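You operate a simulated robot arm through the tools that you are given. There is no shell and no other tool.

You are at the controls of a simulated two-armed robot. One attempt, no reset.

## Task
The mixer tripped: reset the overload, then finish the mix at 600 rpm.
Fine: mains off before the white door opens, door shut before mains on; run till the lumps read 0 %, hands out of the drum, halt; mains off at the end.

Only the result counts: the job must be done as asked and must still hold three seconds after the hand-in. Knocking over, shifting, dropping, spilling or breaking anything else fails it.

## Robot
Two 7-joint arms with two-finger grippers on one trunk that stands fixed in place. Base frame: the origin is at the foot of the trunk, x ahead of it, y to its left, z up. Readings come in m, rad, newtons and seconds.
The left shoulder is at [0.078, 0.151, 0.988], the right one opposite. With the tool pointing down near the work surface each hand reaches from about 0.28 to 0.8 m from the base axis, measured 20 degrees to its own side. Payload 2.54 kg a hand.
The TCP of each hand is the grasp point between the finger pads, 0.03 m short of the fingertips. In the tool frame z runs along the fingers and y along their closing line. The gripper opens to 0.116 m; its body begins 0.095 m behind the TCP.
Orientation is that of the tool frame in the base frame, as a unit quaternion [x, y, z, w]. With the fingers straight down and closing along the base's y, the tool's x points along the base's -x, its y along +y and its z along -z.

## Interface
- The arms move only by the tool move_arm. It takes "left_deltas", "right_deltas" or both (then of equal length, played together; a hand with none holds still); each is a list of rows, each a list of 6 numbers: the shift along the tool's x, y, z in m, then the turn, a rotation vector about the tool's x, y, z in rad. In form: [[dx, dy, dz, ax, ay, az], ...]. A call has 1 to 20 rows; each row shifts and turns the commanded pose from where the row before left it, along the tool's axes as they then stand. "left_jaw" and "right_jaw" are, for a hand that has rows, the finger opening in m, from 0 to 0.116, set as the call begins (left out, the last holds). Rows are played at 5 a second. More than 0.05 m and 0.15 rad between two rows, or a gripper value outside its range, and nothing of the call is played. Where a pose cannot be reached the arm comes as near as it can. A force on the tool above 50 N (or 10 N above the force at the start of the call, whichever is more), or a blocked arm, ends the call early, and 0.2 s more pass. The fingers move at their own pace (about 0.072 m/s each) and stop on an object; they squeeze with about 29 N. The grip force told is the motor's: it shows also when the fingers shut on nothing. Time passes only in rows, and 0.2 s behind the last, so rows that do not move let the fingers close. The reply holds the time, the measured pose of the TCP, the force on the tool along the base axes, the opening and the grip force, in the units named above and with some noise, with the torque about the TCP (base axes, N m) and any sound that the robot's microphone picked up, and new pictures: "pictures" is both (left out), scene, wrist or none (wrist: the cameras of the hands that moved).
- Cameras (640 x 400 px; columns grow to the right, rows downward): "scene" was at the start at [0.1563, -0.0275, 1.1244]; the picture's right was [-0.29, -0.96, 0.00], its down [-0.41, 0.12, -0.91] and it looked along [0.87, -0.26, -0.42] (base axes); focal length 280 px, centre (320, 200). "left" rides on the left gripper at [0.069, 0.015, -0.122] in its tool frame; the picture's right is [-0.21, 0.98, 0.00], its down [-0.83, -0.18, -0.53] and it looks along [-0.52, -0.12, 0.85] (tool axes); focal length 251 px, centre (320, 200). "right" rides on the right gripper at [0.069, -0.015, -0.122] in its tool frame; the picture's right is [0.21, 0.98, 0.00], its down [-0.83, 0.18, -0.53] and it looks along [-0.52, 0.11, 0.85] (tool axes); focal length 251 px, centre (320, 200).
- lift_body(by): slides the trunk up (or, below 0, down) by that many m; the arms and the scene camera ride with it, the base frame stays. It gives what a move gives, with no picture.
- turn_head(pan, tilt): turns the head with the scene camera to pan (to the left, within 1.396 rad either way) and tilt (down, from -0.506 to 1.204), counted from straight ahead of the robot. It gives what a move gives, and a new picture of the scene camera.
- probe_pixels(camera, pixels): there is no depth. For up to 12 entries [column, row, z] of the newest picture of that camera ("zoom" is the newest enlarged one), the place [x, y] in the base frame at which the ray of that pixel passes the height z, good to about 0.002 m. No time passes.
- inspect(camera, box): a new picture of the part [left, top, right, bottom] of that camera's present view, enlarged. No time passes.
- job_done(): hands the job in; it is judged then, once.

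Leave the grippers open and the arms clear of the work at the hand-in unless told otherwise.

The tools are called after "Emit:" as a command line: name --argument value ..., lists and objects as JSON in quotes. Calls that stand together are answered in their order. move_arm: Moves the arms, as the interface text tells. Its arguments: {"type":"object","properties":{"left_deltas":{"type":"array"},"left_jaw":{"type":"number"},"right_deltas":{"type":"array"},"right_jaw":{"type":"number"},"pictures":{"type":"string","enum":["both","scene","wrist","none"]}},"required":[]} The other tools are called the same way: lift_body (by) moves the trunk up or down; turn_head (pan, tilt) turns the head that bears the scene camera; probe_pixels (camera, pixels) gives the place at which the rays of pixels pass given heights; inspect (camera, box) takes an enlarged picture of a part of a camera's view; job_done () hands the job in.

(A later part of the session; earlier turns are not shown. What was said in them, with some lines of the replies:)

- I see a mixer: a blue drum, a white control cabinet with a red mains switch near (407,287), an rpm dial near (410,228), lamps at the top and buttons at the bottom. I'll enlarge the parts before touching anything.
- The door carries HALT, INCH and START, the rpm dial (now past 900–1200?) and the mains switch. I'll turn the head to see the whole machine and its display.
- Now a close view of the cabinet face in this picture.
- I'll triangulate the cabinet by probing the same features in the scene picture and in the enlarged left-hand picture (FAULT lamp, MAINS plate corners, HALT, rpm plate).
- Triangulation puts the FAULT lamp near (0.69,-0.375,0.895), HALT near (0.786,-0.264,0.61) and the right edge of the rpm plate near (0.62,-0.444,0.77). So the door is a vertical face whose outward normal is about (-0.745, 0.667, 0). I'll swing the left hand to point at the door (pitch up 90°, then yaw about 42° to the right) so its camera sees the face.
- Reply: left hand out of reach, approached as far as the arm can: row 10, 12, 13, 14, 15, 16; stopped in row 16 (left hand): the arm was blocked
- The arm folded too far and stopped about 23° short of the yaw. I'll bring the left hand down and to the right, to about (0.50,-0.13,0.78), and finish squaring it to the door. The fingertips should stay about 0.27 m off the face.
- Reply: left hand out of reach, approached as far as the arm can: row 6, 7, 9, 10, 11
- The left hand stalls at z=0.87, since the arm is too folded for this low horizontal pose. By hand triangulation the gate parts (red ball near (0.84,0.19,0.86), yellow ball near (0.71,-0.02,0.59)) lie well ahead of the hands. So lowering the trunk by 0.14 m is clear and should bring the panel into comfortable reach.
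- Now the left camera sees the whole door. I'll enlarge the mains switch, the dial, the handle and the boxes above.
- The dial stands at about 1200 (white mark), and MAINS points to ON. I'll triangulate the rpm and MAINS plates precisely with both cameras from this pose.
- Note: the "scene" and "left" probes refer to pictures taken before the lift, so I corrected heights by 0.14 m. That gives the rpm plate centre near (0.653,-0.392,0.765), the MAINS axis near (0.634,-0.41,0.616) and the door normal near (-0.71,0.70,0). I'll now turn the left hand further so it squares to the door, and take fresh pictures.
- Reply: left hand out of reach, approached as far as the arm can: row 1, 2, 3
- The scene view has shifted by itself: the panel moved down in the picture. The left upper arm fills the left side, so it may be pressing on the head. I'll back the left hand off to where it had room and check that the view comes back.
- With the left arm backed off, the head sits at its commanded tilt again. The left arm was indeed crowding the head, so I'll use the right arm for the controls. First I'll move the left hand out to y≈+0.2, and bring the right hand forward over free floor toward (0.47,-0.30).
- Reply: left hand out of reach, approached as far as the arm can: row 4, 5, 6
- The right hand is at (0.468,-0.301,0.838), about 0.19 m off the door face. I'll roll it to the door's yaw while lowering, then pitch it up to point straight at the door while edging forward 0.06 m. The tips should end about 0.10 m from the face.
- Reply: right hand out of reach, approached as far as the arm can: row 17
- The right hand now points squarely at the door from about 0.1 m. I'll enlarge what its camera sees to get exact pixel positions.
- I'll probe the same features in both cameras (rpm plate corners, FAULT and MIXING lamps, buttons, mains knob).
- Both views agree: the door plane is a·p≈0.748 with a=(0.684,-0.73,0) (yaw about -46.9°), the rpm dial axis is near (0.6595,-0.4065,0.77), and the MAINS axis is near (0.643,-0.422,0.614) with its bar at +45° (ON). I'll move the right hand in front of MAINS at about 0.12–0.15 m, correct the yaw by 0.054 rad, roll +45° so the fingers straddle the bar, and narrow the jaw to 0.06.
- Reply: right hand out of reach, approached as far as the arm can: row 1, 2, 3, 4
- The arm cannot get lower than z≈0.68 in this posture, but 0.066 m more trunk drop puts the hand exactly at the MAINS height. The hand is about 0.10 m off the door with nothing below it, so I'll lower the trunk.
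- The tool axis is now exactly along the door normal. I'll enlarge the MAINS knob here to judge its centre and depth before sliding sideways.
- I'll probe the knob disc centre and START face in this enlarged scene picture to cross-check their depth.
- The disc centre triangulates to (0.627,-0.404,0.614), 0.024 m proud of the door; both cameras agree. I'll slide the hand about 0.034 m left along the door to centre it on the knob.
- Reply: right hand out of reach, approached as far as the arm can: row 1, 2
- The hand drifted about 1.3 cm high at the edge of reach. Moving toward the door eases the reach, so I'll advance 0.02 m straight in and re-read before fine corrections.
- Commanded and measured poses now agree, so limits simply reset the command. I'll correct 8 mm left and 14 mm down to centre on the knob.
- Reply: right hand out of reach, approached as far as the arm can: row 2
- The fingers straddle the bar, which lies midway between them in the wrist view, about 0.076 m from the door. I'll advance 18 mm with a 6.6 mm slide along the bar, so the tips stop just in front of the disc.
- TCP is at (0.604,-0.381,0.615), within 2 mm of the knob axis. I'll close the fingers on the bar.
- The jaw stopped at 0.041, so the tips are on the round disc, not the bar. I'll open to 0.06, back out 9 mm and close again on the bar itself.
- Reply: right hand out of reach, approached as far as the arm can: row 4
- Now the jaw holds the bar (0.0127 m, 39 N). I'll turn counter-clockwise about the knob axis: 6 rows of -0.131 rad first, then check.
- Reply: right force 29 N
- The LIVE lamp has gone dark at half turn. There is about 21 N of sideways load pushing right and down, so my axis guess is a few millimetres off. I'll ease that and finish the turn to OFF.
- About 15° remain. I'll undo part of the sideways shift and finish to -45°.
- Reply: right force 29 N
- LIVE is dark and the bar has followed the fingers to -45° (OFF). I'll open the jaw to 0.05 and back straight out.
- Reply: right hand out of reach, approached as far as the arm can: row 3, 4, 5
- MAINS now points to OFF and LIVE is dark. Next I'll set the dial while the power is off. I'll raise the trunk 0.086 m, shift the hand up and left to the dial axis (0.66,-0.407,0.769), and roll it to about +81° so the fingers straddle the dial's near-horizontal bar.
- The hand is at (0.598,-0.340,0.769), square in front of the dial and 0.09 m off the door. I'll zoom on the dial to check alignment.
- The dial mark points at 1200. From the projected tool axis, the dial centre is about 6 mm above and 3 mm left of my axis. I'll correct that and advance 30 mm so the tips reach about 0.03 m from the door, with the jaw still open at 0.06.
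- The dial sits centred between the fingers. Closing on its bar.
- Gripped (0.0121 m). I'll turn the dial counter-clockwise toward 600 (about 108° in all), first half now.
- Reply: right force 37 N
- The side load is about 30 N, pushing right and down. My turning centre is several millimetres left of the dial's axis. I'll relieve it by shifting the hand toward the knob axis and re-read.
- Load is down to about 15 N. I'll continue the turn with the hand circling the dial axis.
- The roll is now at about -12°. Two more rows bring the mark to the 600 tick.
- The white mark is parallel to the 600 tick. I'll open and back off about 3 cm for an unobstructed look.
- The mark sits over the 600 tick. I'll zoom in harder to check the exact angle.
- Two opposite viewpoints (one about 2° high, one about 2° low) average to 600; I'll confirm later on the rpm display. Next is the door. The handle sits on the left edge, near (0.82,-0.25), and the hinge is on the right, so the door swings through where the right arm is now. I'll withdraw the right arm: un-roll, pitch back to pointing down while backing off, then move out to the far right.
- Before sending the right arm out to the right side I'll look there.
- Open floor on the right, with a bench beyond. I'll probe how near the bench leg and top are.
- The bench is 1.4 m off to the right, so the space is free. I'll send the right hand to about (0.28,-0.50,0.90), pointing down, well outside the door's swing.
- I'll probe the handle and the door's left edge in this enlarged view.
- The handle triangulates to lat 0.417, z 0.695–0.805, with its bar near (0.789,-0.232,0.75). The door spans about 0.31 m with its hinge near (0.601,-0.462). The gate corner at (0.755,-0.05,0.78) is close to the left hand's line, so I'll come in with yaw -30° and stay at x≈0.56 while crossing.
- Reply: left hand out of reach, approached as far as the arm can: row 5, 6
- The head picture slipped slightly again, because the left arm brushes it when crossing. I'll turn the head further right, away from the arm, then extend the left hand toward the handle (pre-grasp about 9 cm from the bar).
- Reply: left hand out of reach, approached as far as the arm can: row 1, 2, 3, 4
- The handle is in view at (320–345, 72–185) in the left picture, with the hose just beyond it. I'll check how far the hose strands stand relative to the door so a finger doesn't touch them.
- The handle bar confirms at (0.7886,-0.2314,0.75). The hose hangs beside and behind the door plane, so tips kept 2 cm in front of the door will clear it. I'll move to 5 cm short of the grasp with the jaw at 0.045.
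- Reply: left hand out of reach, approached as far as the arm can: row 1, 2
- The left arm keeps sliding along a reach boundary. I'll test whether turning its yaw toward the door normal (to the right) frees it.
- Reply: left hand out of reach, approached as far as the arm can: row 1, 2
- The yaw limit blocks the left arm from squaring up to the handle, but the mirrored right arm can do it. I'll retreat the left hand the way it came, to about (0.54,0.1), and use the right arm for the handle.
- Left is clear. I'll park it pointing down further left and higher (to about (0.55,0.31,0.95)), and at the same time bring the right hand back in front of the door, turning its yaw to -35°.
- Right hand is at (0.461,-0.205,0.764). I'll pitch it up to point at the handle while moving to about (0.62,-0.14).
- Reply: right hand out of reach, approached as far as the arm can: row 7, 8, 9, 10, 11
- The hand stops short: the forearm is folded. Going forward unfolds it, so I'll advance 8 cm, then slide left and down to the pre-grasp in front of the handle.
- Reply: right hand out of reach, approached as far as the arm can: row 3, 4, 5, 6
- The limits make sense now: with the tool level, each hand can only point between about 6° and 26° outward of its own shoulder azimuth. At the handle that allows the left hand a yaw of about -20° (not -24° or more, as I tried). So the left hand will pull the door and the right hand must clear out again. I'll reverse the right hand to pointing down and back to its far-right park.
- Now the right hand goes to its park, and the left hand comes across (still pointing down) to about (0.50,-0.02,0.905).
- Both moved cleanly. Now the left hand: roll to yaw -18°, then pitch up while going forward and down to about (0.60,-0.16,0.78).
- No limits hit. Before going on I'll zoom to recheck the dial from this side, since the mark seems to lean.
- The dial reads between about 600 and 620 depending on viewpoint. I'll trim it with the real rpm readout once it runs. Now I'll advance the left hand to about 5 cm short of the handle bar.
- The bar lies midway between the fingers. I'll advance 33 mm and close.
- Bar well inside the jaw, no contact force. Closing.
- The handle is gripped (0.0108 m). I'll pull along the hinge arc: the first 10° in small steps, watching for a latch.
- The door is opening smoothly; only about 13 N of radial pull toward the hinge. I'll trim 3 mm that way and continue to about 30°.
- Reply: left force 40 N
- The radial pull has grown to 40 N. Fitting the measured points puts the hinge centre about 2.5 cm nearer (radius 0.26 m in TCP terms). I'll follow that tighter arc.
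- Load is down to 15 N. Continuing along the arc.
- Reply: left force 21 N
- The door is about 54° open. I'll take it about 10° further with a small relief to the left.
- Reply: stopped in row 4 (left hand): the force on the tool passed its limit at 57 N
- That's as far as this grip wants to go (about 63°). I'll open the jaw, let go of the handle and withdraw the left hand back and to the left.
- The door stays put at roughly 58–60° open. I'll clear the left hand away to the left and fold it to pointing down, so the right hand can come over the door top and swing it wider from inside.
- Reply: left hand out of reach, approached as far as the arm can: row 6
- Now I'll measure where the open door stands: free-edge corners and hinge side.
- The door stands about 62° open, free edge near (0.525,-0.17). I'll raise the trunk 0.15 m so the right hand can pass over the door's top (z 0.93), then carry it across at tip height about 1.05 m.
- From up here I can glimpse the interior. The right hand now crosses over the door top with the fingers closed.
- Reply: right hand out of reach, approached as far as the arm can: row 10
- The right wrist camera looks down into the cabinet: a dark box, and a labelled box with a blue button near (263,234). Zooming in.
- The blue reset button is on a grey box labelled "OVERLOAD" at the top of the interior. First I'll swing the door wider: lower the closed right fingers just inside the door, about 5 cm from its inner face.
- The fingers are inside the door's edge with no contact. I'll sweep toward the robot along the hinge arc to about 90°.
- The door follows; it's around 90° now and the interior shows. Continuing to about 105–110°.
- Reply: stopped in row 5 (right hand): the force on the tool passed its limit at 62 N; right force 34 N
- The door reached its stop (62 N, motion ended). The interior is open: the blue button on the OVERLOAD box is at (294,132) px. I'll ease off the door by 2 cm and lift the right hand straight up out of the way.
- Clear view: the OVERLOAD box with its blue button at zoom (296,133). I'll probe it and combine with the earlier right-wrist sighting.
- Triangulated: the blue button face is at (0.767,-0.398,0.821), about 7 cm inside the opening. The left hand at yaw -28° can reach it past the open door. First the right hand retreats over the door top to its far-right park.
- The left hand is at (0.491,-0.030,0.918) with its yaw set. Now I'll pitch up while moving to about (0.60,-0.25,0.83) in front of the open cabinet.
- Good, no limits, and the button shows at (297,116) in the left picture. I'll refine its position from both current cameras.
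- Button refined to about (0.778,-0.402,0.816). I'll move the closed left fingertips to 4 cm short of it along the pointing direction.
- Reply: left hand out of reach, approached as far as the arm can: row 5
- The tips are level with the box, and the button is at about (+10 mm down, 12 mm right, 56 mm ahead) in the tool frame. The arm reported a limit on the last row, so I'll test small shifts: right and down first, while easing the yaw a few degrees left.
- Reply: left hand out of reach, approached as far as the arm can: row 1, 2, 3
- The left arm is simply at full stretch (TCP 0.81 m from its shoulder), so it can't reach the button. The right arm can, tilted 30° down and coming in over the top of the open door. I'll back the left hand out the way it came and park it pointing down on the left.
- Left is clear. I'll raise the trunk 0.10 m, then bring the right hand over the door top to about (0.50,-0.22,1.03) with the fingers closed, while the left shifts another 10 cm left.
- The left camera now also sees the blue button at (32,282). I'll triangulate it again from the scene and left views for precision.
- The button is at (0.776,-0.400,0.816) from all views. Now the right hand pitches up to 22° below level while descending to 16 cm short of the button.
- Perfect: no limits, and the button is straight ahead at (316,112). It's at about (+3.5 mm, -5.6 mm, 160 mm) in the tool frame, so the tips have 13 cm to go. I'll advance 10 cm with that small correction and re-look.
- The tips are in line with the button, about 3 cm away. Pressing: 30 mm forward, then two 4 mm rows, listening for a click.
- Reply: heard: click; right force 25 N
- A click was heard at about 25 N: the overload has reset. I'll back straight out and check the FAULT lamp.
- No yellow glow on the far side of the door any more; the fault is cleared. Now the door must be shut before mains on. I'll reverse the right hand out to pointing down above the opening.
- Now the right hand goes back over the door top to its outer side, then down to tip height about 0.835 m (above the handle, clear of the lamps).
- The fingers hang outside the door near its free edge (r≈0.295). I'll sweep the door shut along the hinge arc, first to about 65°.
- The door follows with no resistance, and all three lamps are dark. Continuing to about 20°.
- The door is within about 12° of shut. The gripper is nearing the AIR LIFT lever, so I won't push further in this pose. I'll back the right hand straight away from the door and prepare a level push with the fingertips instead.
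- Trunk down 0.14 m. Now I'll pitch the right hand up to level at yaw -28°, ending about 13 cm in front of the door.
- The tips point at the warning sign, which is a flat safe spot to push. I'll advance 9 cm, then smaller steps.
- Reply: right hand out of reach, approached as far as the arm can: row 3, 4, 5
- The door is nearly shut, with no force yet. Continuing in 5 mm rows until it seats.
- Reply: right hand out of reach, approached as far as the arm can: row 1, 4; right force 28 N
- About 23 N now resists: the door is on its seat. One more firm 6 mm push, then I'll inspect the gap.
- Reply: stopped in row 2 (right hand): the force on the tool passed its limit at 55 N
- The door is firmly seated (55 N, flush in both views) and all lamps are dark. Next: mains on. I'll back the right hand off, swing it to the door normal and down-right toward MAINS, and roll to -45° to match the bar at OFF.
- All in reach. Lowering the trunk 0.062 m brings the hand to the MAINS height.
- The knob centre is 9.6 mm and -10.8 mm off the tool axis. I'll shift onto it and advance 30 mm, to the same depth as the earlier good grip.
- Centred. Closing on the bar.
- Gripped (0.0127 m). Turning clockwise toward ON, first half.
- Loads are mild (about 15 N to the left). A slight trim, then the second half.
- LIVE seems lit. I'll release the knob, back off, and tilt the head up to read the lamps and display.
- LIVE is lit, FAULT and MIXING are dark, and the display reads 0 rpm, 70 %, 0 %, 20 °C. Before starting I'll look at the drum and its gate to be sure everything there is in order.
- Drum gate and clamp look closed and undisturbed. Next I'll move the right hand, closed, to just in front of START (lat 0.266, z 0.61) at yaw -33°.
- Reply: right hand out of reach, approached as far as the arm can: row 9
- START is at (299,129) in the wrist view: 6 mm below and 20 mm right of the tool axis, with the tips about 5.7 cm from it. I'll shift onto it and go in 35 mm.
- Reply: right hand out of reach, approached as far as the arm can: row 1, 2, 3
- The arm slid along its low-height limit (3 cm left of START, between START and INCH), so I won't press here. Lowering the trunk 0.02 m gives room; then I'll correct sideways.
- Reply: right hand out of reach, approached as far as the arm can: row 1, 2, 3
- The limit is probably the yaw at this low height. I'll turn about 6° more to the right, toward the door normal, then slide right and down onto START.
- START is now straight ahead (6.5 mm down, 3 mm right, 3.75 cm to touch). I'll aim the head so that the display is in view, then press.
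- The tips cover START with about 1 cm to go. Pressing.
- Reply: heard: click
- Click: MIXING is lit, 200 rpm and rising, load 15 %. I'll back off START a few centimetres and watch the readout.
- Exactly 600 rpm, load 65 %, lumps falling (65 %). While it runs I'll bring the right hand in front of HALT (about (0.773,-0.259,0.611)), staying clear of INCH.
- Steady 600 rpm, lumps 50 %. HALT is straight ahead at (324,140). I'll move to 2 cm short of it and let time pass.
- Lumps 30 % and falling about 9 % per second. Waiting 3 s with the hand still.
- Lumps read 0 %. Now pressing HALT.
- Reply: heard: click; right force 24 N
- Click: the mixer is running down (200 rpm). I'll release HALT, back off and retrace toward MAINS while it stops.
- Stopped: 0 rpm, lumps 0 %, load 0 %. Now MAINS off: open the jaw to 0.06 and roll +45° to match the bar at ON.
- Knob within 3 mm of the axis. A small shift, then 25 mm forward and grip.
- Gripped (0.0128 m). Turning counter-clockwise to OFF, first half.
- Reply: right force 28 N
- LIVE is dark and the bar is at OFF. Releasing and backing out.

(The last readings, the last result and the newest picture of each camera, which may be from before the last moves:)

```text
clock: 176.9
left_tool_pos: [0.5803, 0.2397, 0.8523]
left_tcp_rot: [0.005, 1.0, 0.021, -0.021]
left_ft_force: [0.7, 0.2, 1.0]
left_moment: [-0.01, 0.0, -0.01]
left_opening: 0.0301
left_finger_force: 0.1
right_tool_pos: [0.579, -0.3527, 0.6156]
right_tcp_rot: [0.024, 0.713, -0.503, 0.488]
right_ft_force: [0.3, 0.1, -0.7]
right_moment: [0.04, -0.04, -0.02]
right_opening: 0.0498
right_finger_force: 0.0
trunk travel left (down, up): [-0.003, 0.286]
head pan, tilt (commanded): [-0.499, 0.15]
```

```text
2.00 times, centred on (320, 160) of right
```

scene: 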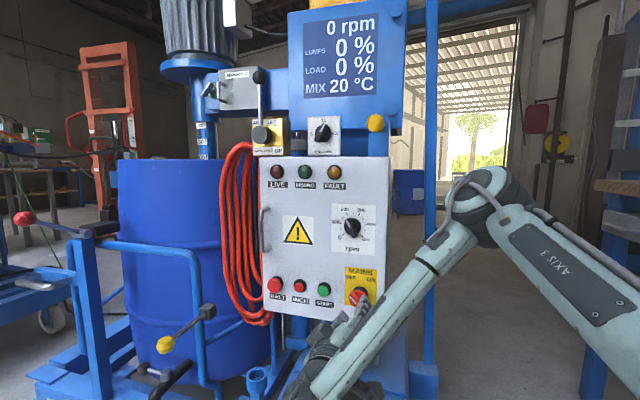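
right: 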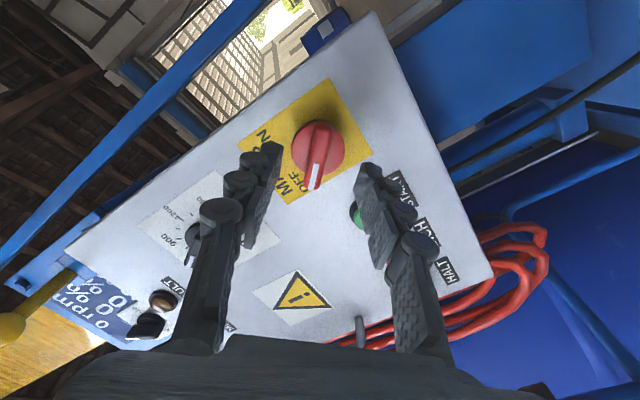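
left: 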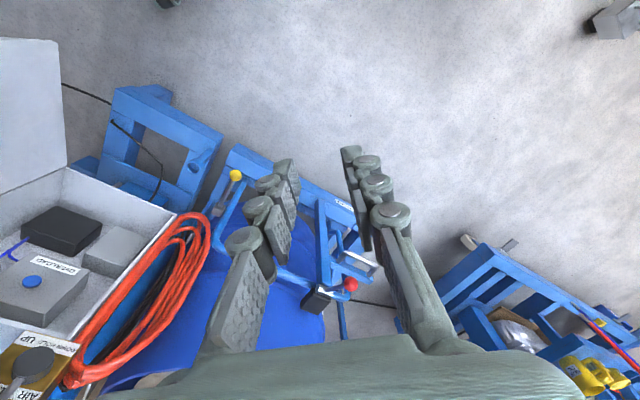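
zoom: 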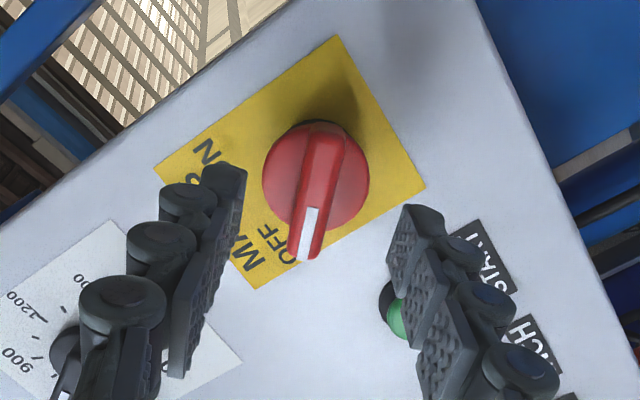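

MAINS clearly points to OFF. Now I'll clear the arms. First, back off a little more and raise the trunk so the right hand has room to fold.

Emit:
move_arm --right_deltas '[[0, 0, -0.01, 0, 0, 0], [0, 0, -0.01, 0, 0, 0]]' --pictures "none"

Emit:
lift_body --by 0.1

Emit:
move_arm --right_deltas '[[0, 0, -0.005, 0, 0, 0.131], [0, 0, -0.005, 0, 0, 0.131], [0, 0, -0.005, 0, 0, 0.131], [0, 0, -0.005, 0, 0, 0.131], [0, 0, -0.005, 0, 0, 0.131], [0, 0, -0.005, 0, 0, 0.13], [0, 0, -0.008, 0, 0.143, 0], [0.001, 0, -0.01, 0, 0.143, 0], [0.003, 0, -0.01, 0, 0.143, 0], [0.005, 0, -0.01, 0, 0.143, 0], [0.008, 0, -0.012, 0, 0.143, 0], [0.012, 0, -0.012, 0, 0.143, 0], [0.015, 0, -0.012, 0, 0.143, 0], [0.017, 0, -0.01, 0, 0.143, 0], [0.019, 0, -0.008, 0, 0.143, 0], [0.02, 0, -0.005, 0, 0.143, 0], [0.02, 0, -0.003, 0, 0.141, 0]]' --right_jaw 0.06 --pictures "scene"

```text
clock: 177.5
left_tool_pos: [0.5789, 0.2392, 0.8522]
left_tcp_rot: [0.005, 1.0, 0.02, -0.021]
left_ft_force: [-0.1, 0.1, -0.3]
left_moment: [-0.04, -0.01, 0.0]
left_opening: 0.0302
left_finger_force: 0.1
right_tool_pos: [0.5698, -0.3388, 0.6155]
right_tcp_rot: [0.024, 0.715, -0.501, 0.487]
right_ft_force: [-0.4, 0.5, -0.1]
right_moment: [0.02, 0.02, 0.01]
right_opening: 0.05
right_finger_force: 0.1
right hand out of reach, approached as far as the arm can: row 2
trunk travel left (down, up): [-0.003, 0.286]
head pan, tilt (commanded): [-0.499, 0.15]
```

```text
clock: 178.8
left_tool_pos: [0.5798, 0.2388, 0.952]
left_tcp_rot: [0.005, 1.0, 0.021, -0.02]
left_ft_force: [-0.3, -0.3, -0.1]
left_moment: [-0.03, 0.02, -0.01]
left_opening: 0.03
left_finger_force: 0.1
right_tool_pos: [0.5695, -0.339, 0.7157]
right_tcp_rot: [0.024, 0.715, -0.502, 0.486]
right_ft_force: [0.5, -0.9, -0.2]
right_moment: [-0.02, 0.02, 0.01]
right_opening: 0.0503
right_finger_force: 0.0
trunk travel left (down, up): [-0.103, 0.186]
head pan, tilt (commanded): [-0.499, 0.15]
```

```text
clock: 182.4
left_tool_pos: [0.5797, 0.2394, 0.9519]
left_tcp_rot: [0.005, 1.0, 0.022, -0.021]
left_ft_force: [0.5, 0.8, 0.0]
left_moment: [0.02, -0.01, 0.02]
left_opening: 0.0302
left_finger_force: 0.0
right_tool_pos: [0.4538, -0.1925, 0.7207]
right_tcp_rot: [0.404, 0.914, 0.014, -0.008]
right_ft_force: [1.3, 0.3, 1.1]
right_moment: [0.01, 0.01, 0.01]
right_opening: 0.0601
right_finger_force: 0.1
right hand out of reach, approached as far as the arm can: row 2, 3, 4, 5, 6
trunk travel left (down, up): [-0.103, 0.186]
head pan, tilt (commanded): [-0.499, 0.15]
```

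scene: 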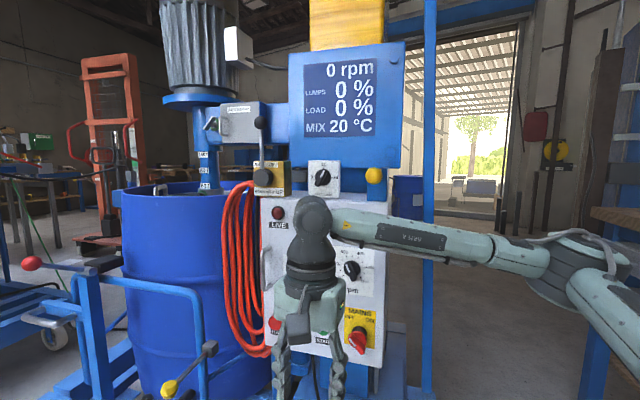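

Now the right hand goes out to the far right, the left draws back 10 cm, and both grippers open.

Emit:
move_arm --right_deltas '[[-0.0101, -0.0318, -0.0222, 0, 0, 0], [-0.0101, -0.0318, -0.0222, 0, 0, 0], [-0.0101, -0.0318, -0.0222, 0, 0, 0], [-0.0101, -0.0318, -0.0222, 0, 0, 0], [-0.0101, -0.0318, -0.0222, 0, 0, 0], [-0.0101, -0.0318, -0.0222, 0, 0, 0], [-0.0101, -0.0318, -0.0222, 0, 0, 0], [-0.0101, -0.0318, -0.0222, 0, 0, 0], [-0.0101, -0.0318, -0.0222, 0, 0, 0]]' --left_deltas '[[0.011, 0, 0, 0, 0, 0], [0.011, 0, 0, 0, 0, 0], [0.011, 0, 0, 0, 0, 0], [0.011, 0, 0, 0, 0, 0], [0.011, 0, 0, 0, 0, 0], [0.011, 0, 0, 0, 0, 0], [0.011, 0, 0, 0, 0, 0], [0.011, 0, 0, 0, 0, 0], [0.011, 0, 0, 0, 0, 0]]' --right_jaw 0.11 --left_jaw 0.11 --pictures "none"

Emit:
turn_head --pan -0.45 --tilt 0.3

Emit:
inspect --camera "scene" --box '[220, 0, 430, 280]'

Emit:
inspect --camera "scene" --box '[230, 120, 400, 290]'

```text
clock: 184.4
left_tool_pos: [0.4807, 0.2398, 0.957]
left_tcp_rot: [0.004, 1.0, 0.021, -0.02]
left_ft_force: [-0.8, 0.2, 0.3]
left_moment: [0.01, -0.04, 0.03]
left_opening: 0.1101
left_finger_force: 0.0
right_tool_pos: [0.3807, -0.4078, 0.889]
right_tcp_rot: [0.404, 0.915, 0.013, -0.007]
right_ft_force: [-0.1, -0.5, 0.9]
right_moment: [-0.01, -0.04, -0.01]
right_opening: 0.1098
right_finger_force: 0.0
right hand out of reach, approached as far as the arm can: row 7, 8, 9
trunk travel left (down, up): [-0.103, 0.186]
head pan, tilt (commanded): [-0.499, 0.15]
```

```text
clock: 185.1
left_tool_pos: [0.4811, 0.2411, 0.9565]
left_tcp_rot: [0.005, 1.0, 0.02, -0.021]
left_ft_force: [0.9, 0.4, 0.7]
left_moment: [-0.01, 0.0, -0.02]
left_opening: 0.1101
left_finger_force: 0.1
right_tool_pos: [0.3811, -0.4081, 0.8893]
right_tcp_rot: [0.405, 0.914, 0.013, -0.007]
right_ft_force: [0.8, -0.9, 0.3]
right_moment: [-0.03, 0.01, 0.02]
right_opening: 0.1102
right_finger_force: 0.1
trunk travel left (down, up): [-0.103, 0.186]
head pan, tilt (commanded): [-0.45, 0.3]
```

scene: 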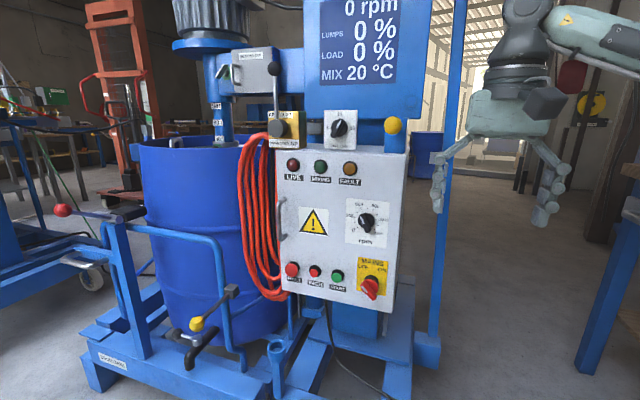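

```text
1.43 times, centred on (325, 140) of scene
```

zoom: 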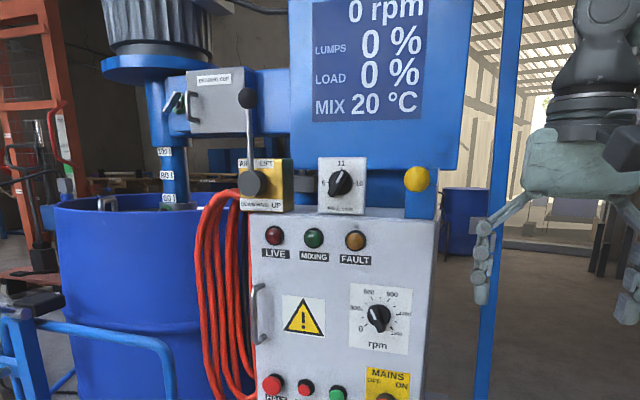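

```text
2.35 times, centred on (315, 205) of scene
```

zoom: 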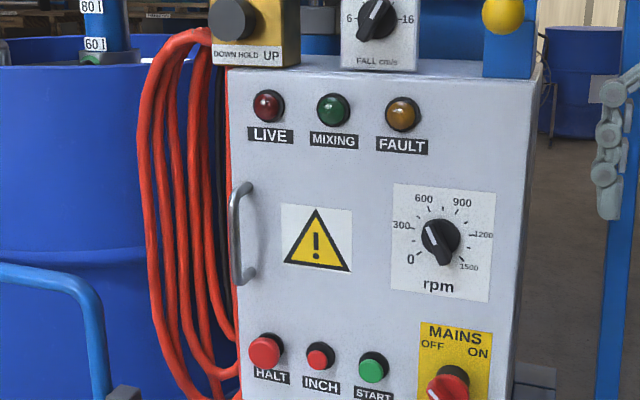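

Everything checks: 0 rpm, lumps 0 %, all lamps dark, MAINS at OFF, the door flush, the dial at 600, hose and levers untouched, both hands clear with grippers open. Handing in.

Emit:
job_done

```text
The job is handed in.
```

The overload is reset and the mix was finished at 600 rpm. I handed the job in; the judge's verdict hasn't come back to me.

- **Reset:** I turned mains off before opening the white door. The blue button on the OVERLOAD box clicked when pressed, and the FAULT lamp went out.
- **Door:** I shut the door and pressed it onto its seat before turning mains back on.
- **Mix:** The dial had been standing at about 1200 rpm, so I set it to 600 while the power was off. The display then held 600 rpm with load at 65 %.
- **Finish:** I pressed HALT once the lumps read 0 %, with both hands out of the drum. When it had stopped at 0 rpm I turned mains off.

At the hand-in all three lamps were dark, the door was flush, and the hose, gate and levers looked undisturbed. Both grippers were open and clear of the machine.

While I was crossing the left arm over early on, it seemed to push the camera head off its aim. I backed off and the view returned to normal.
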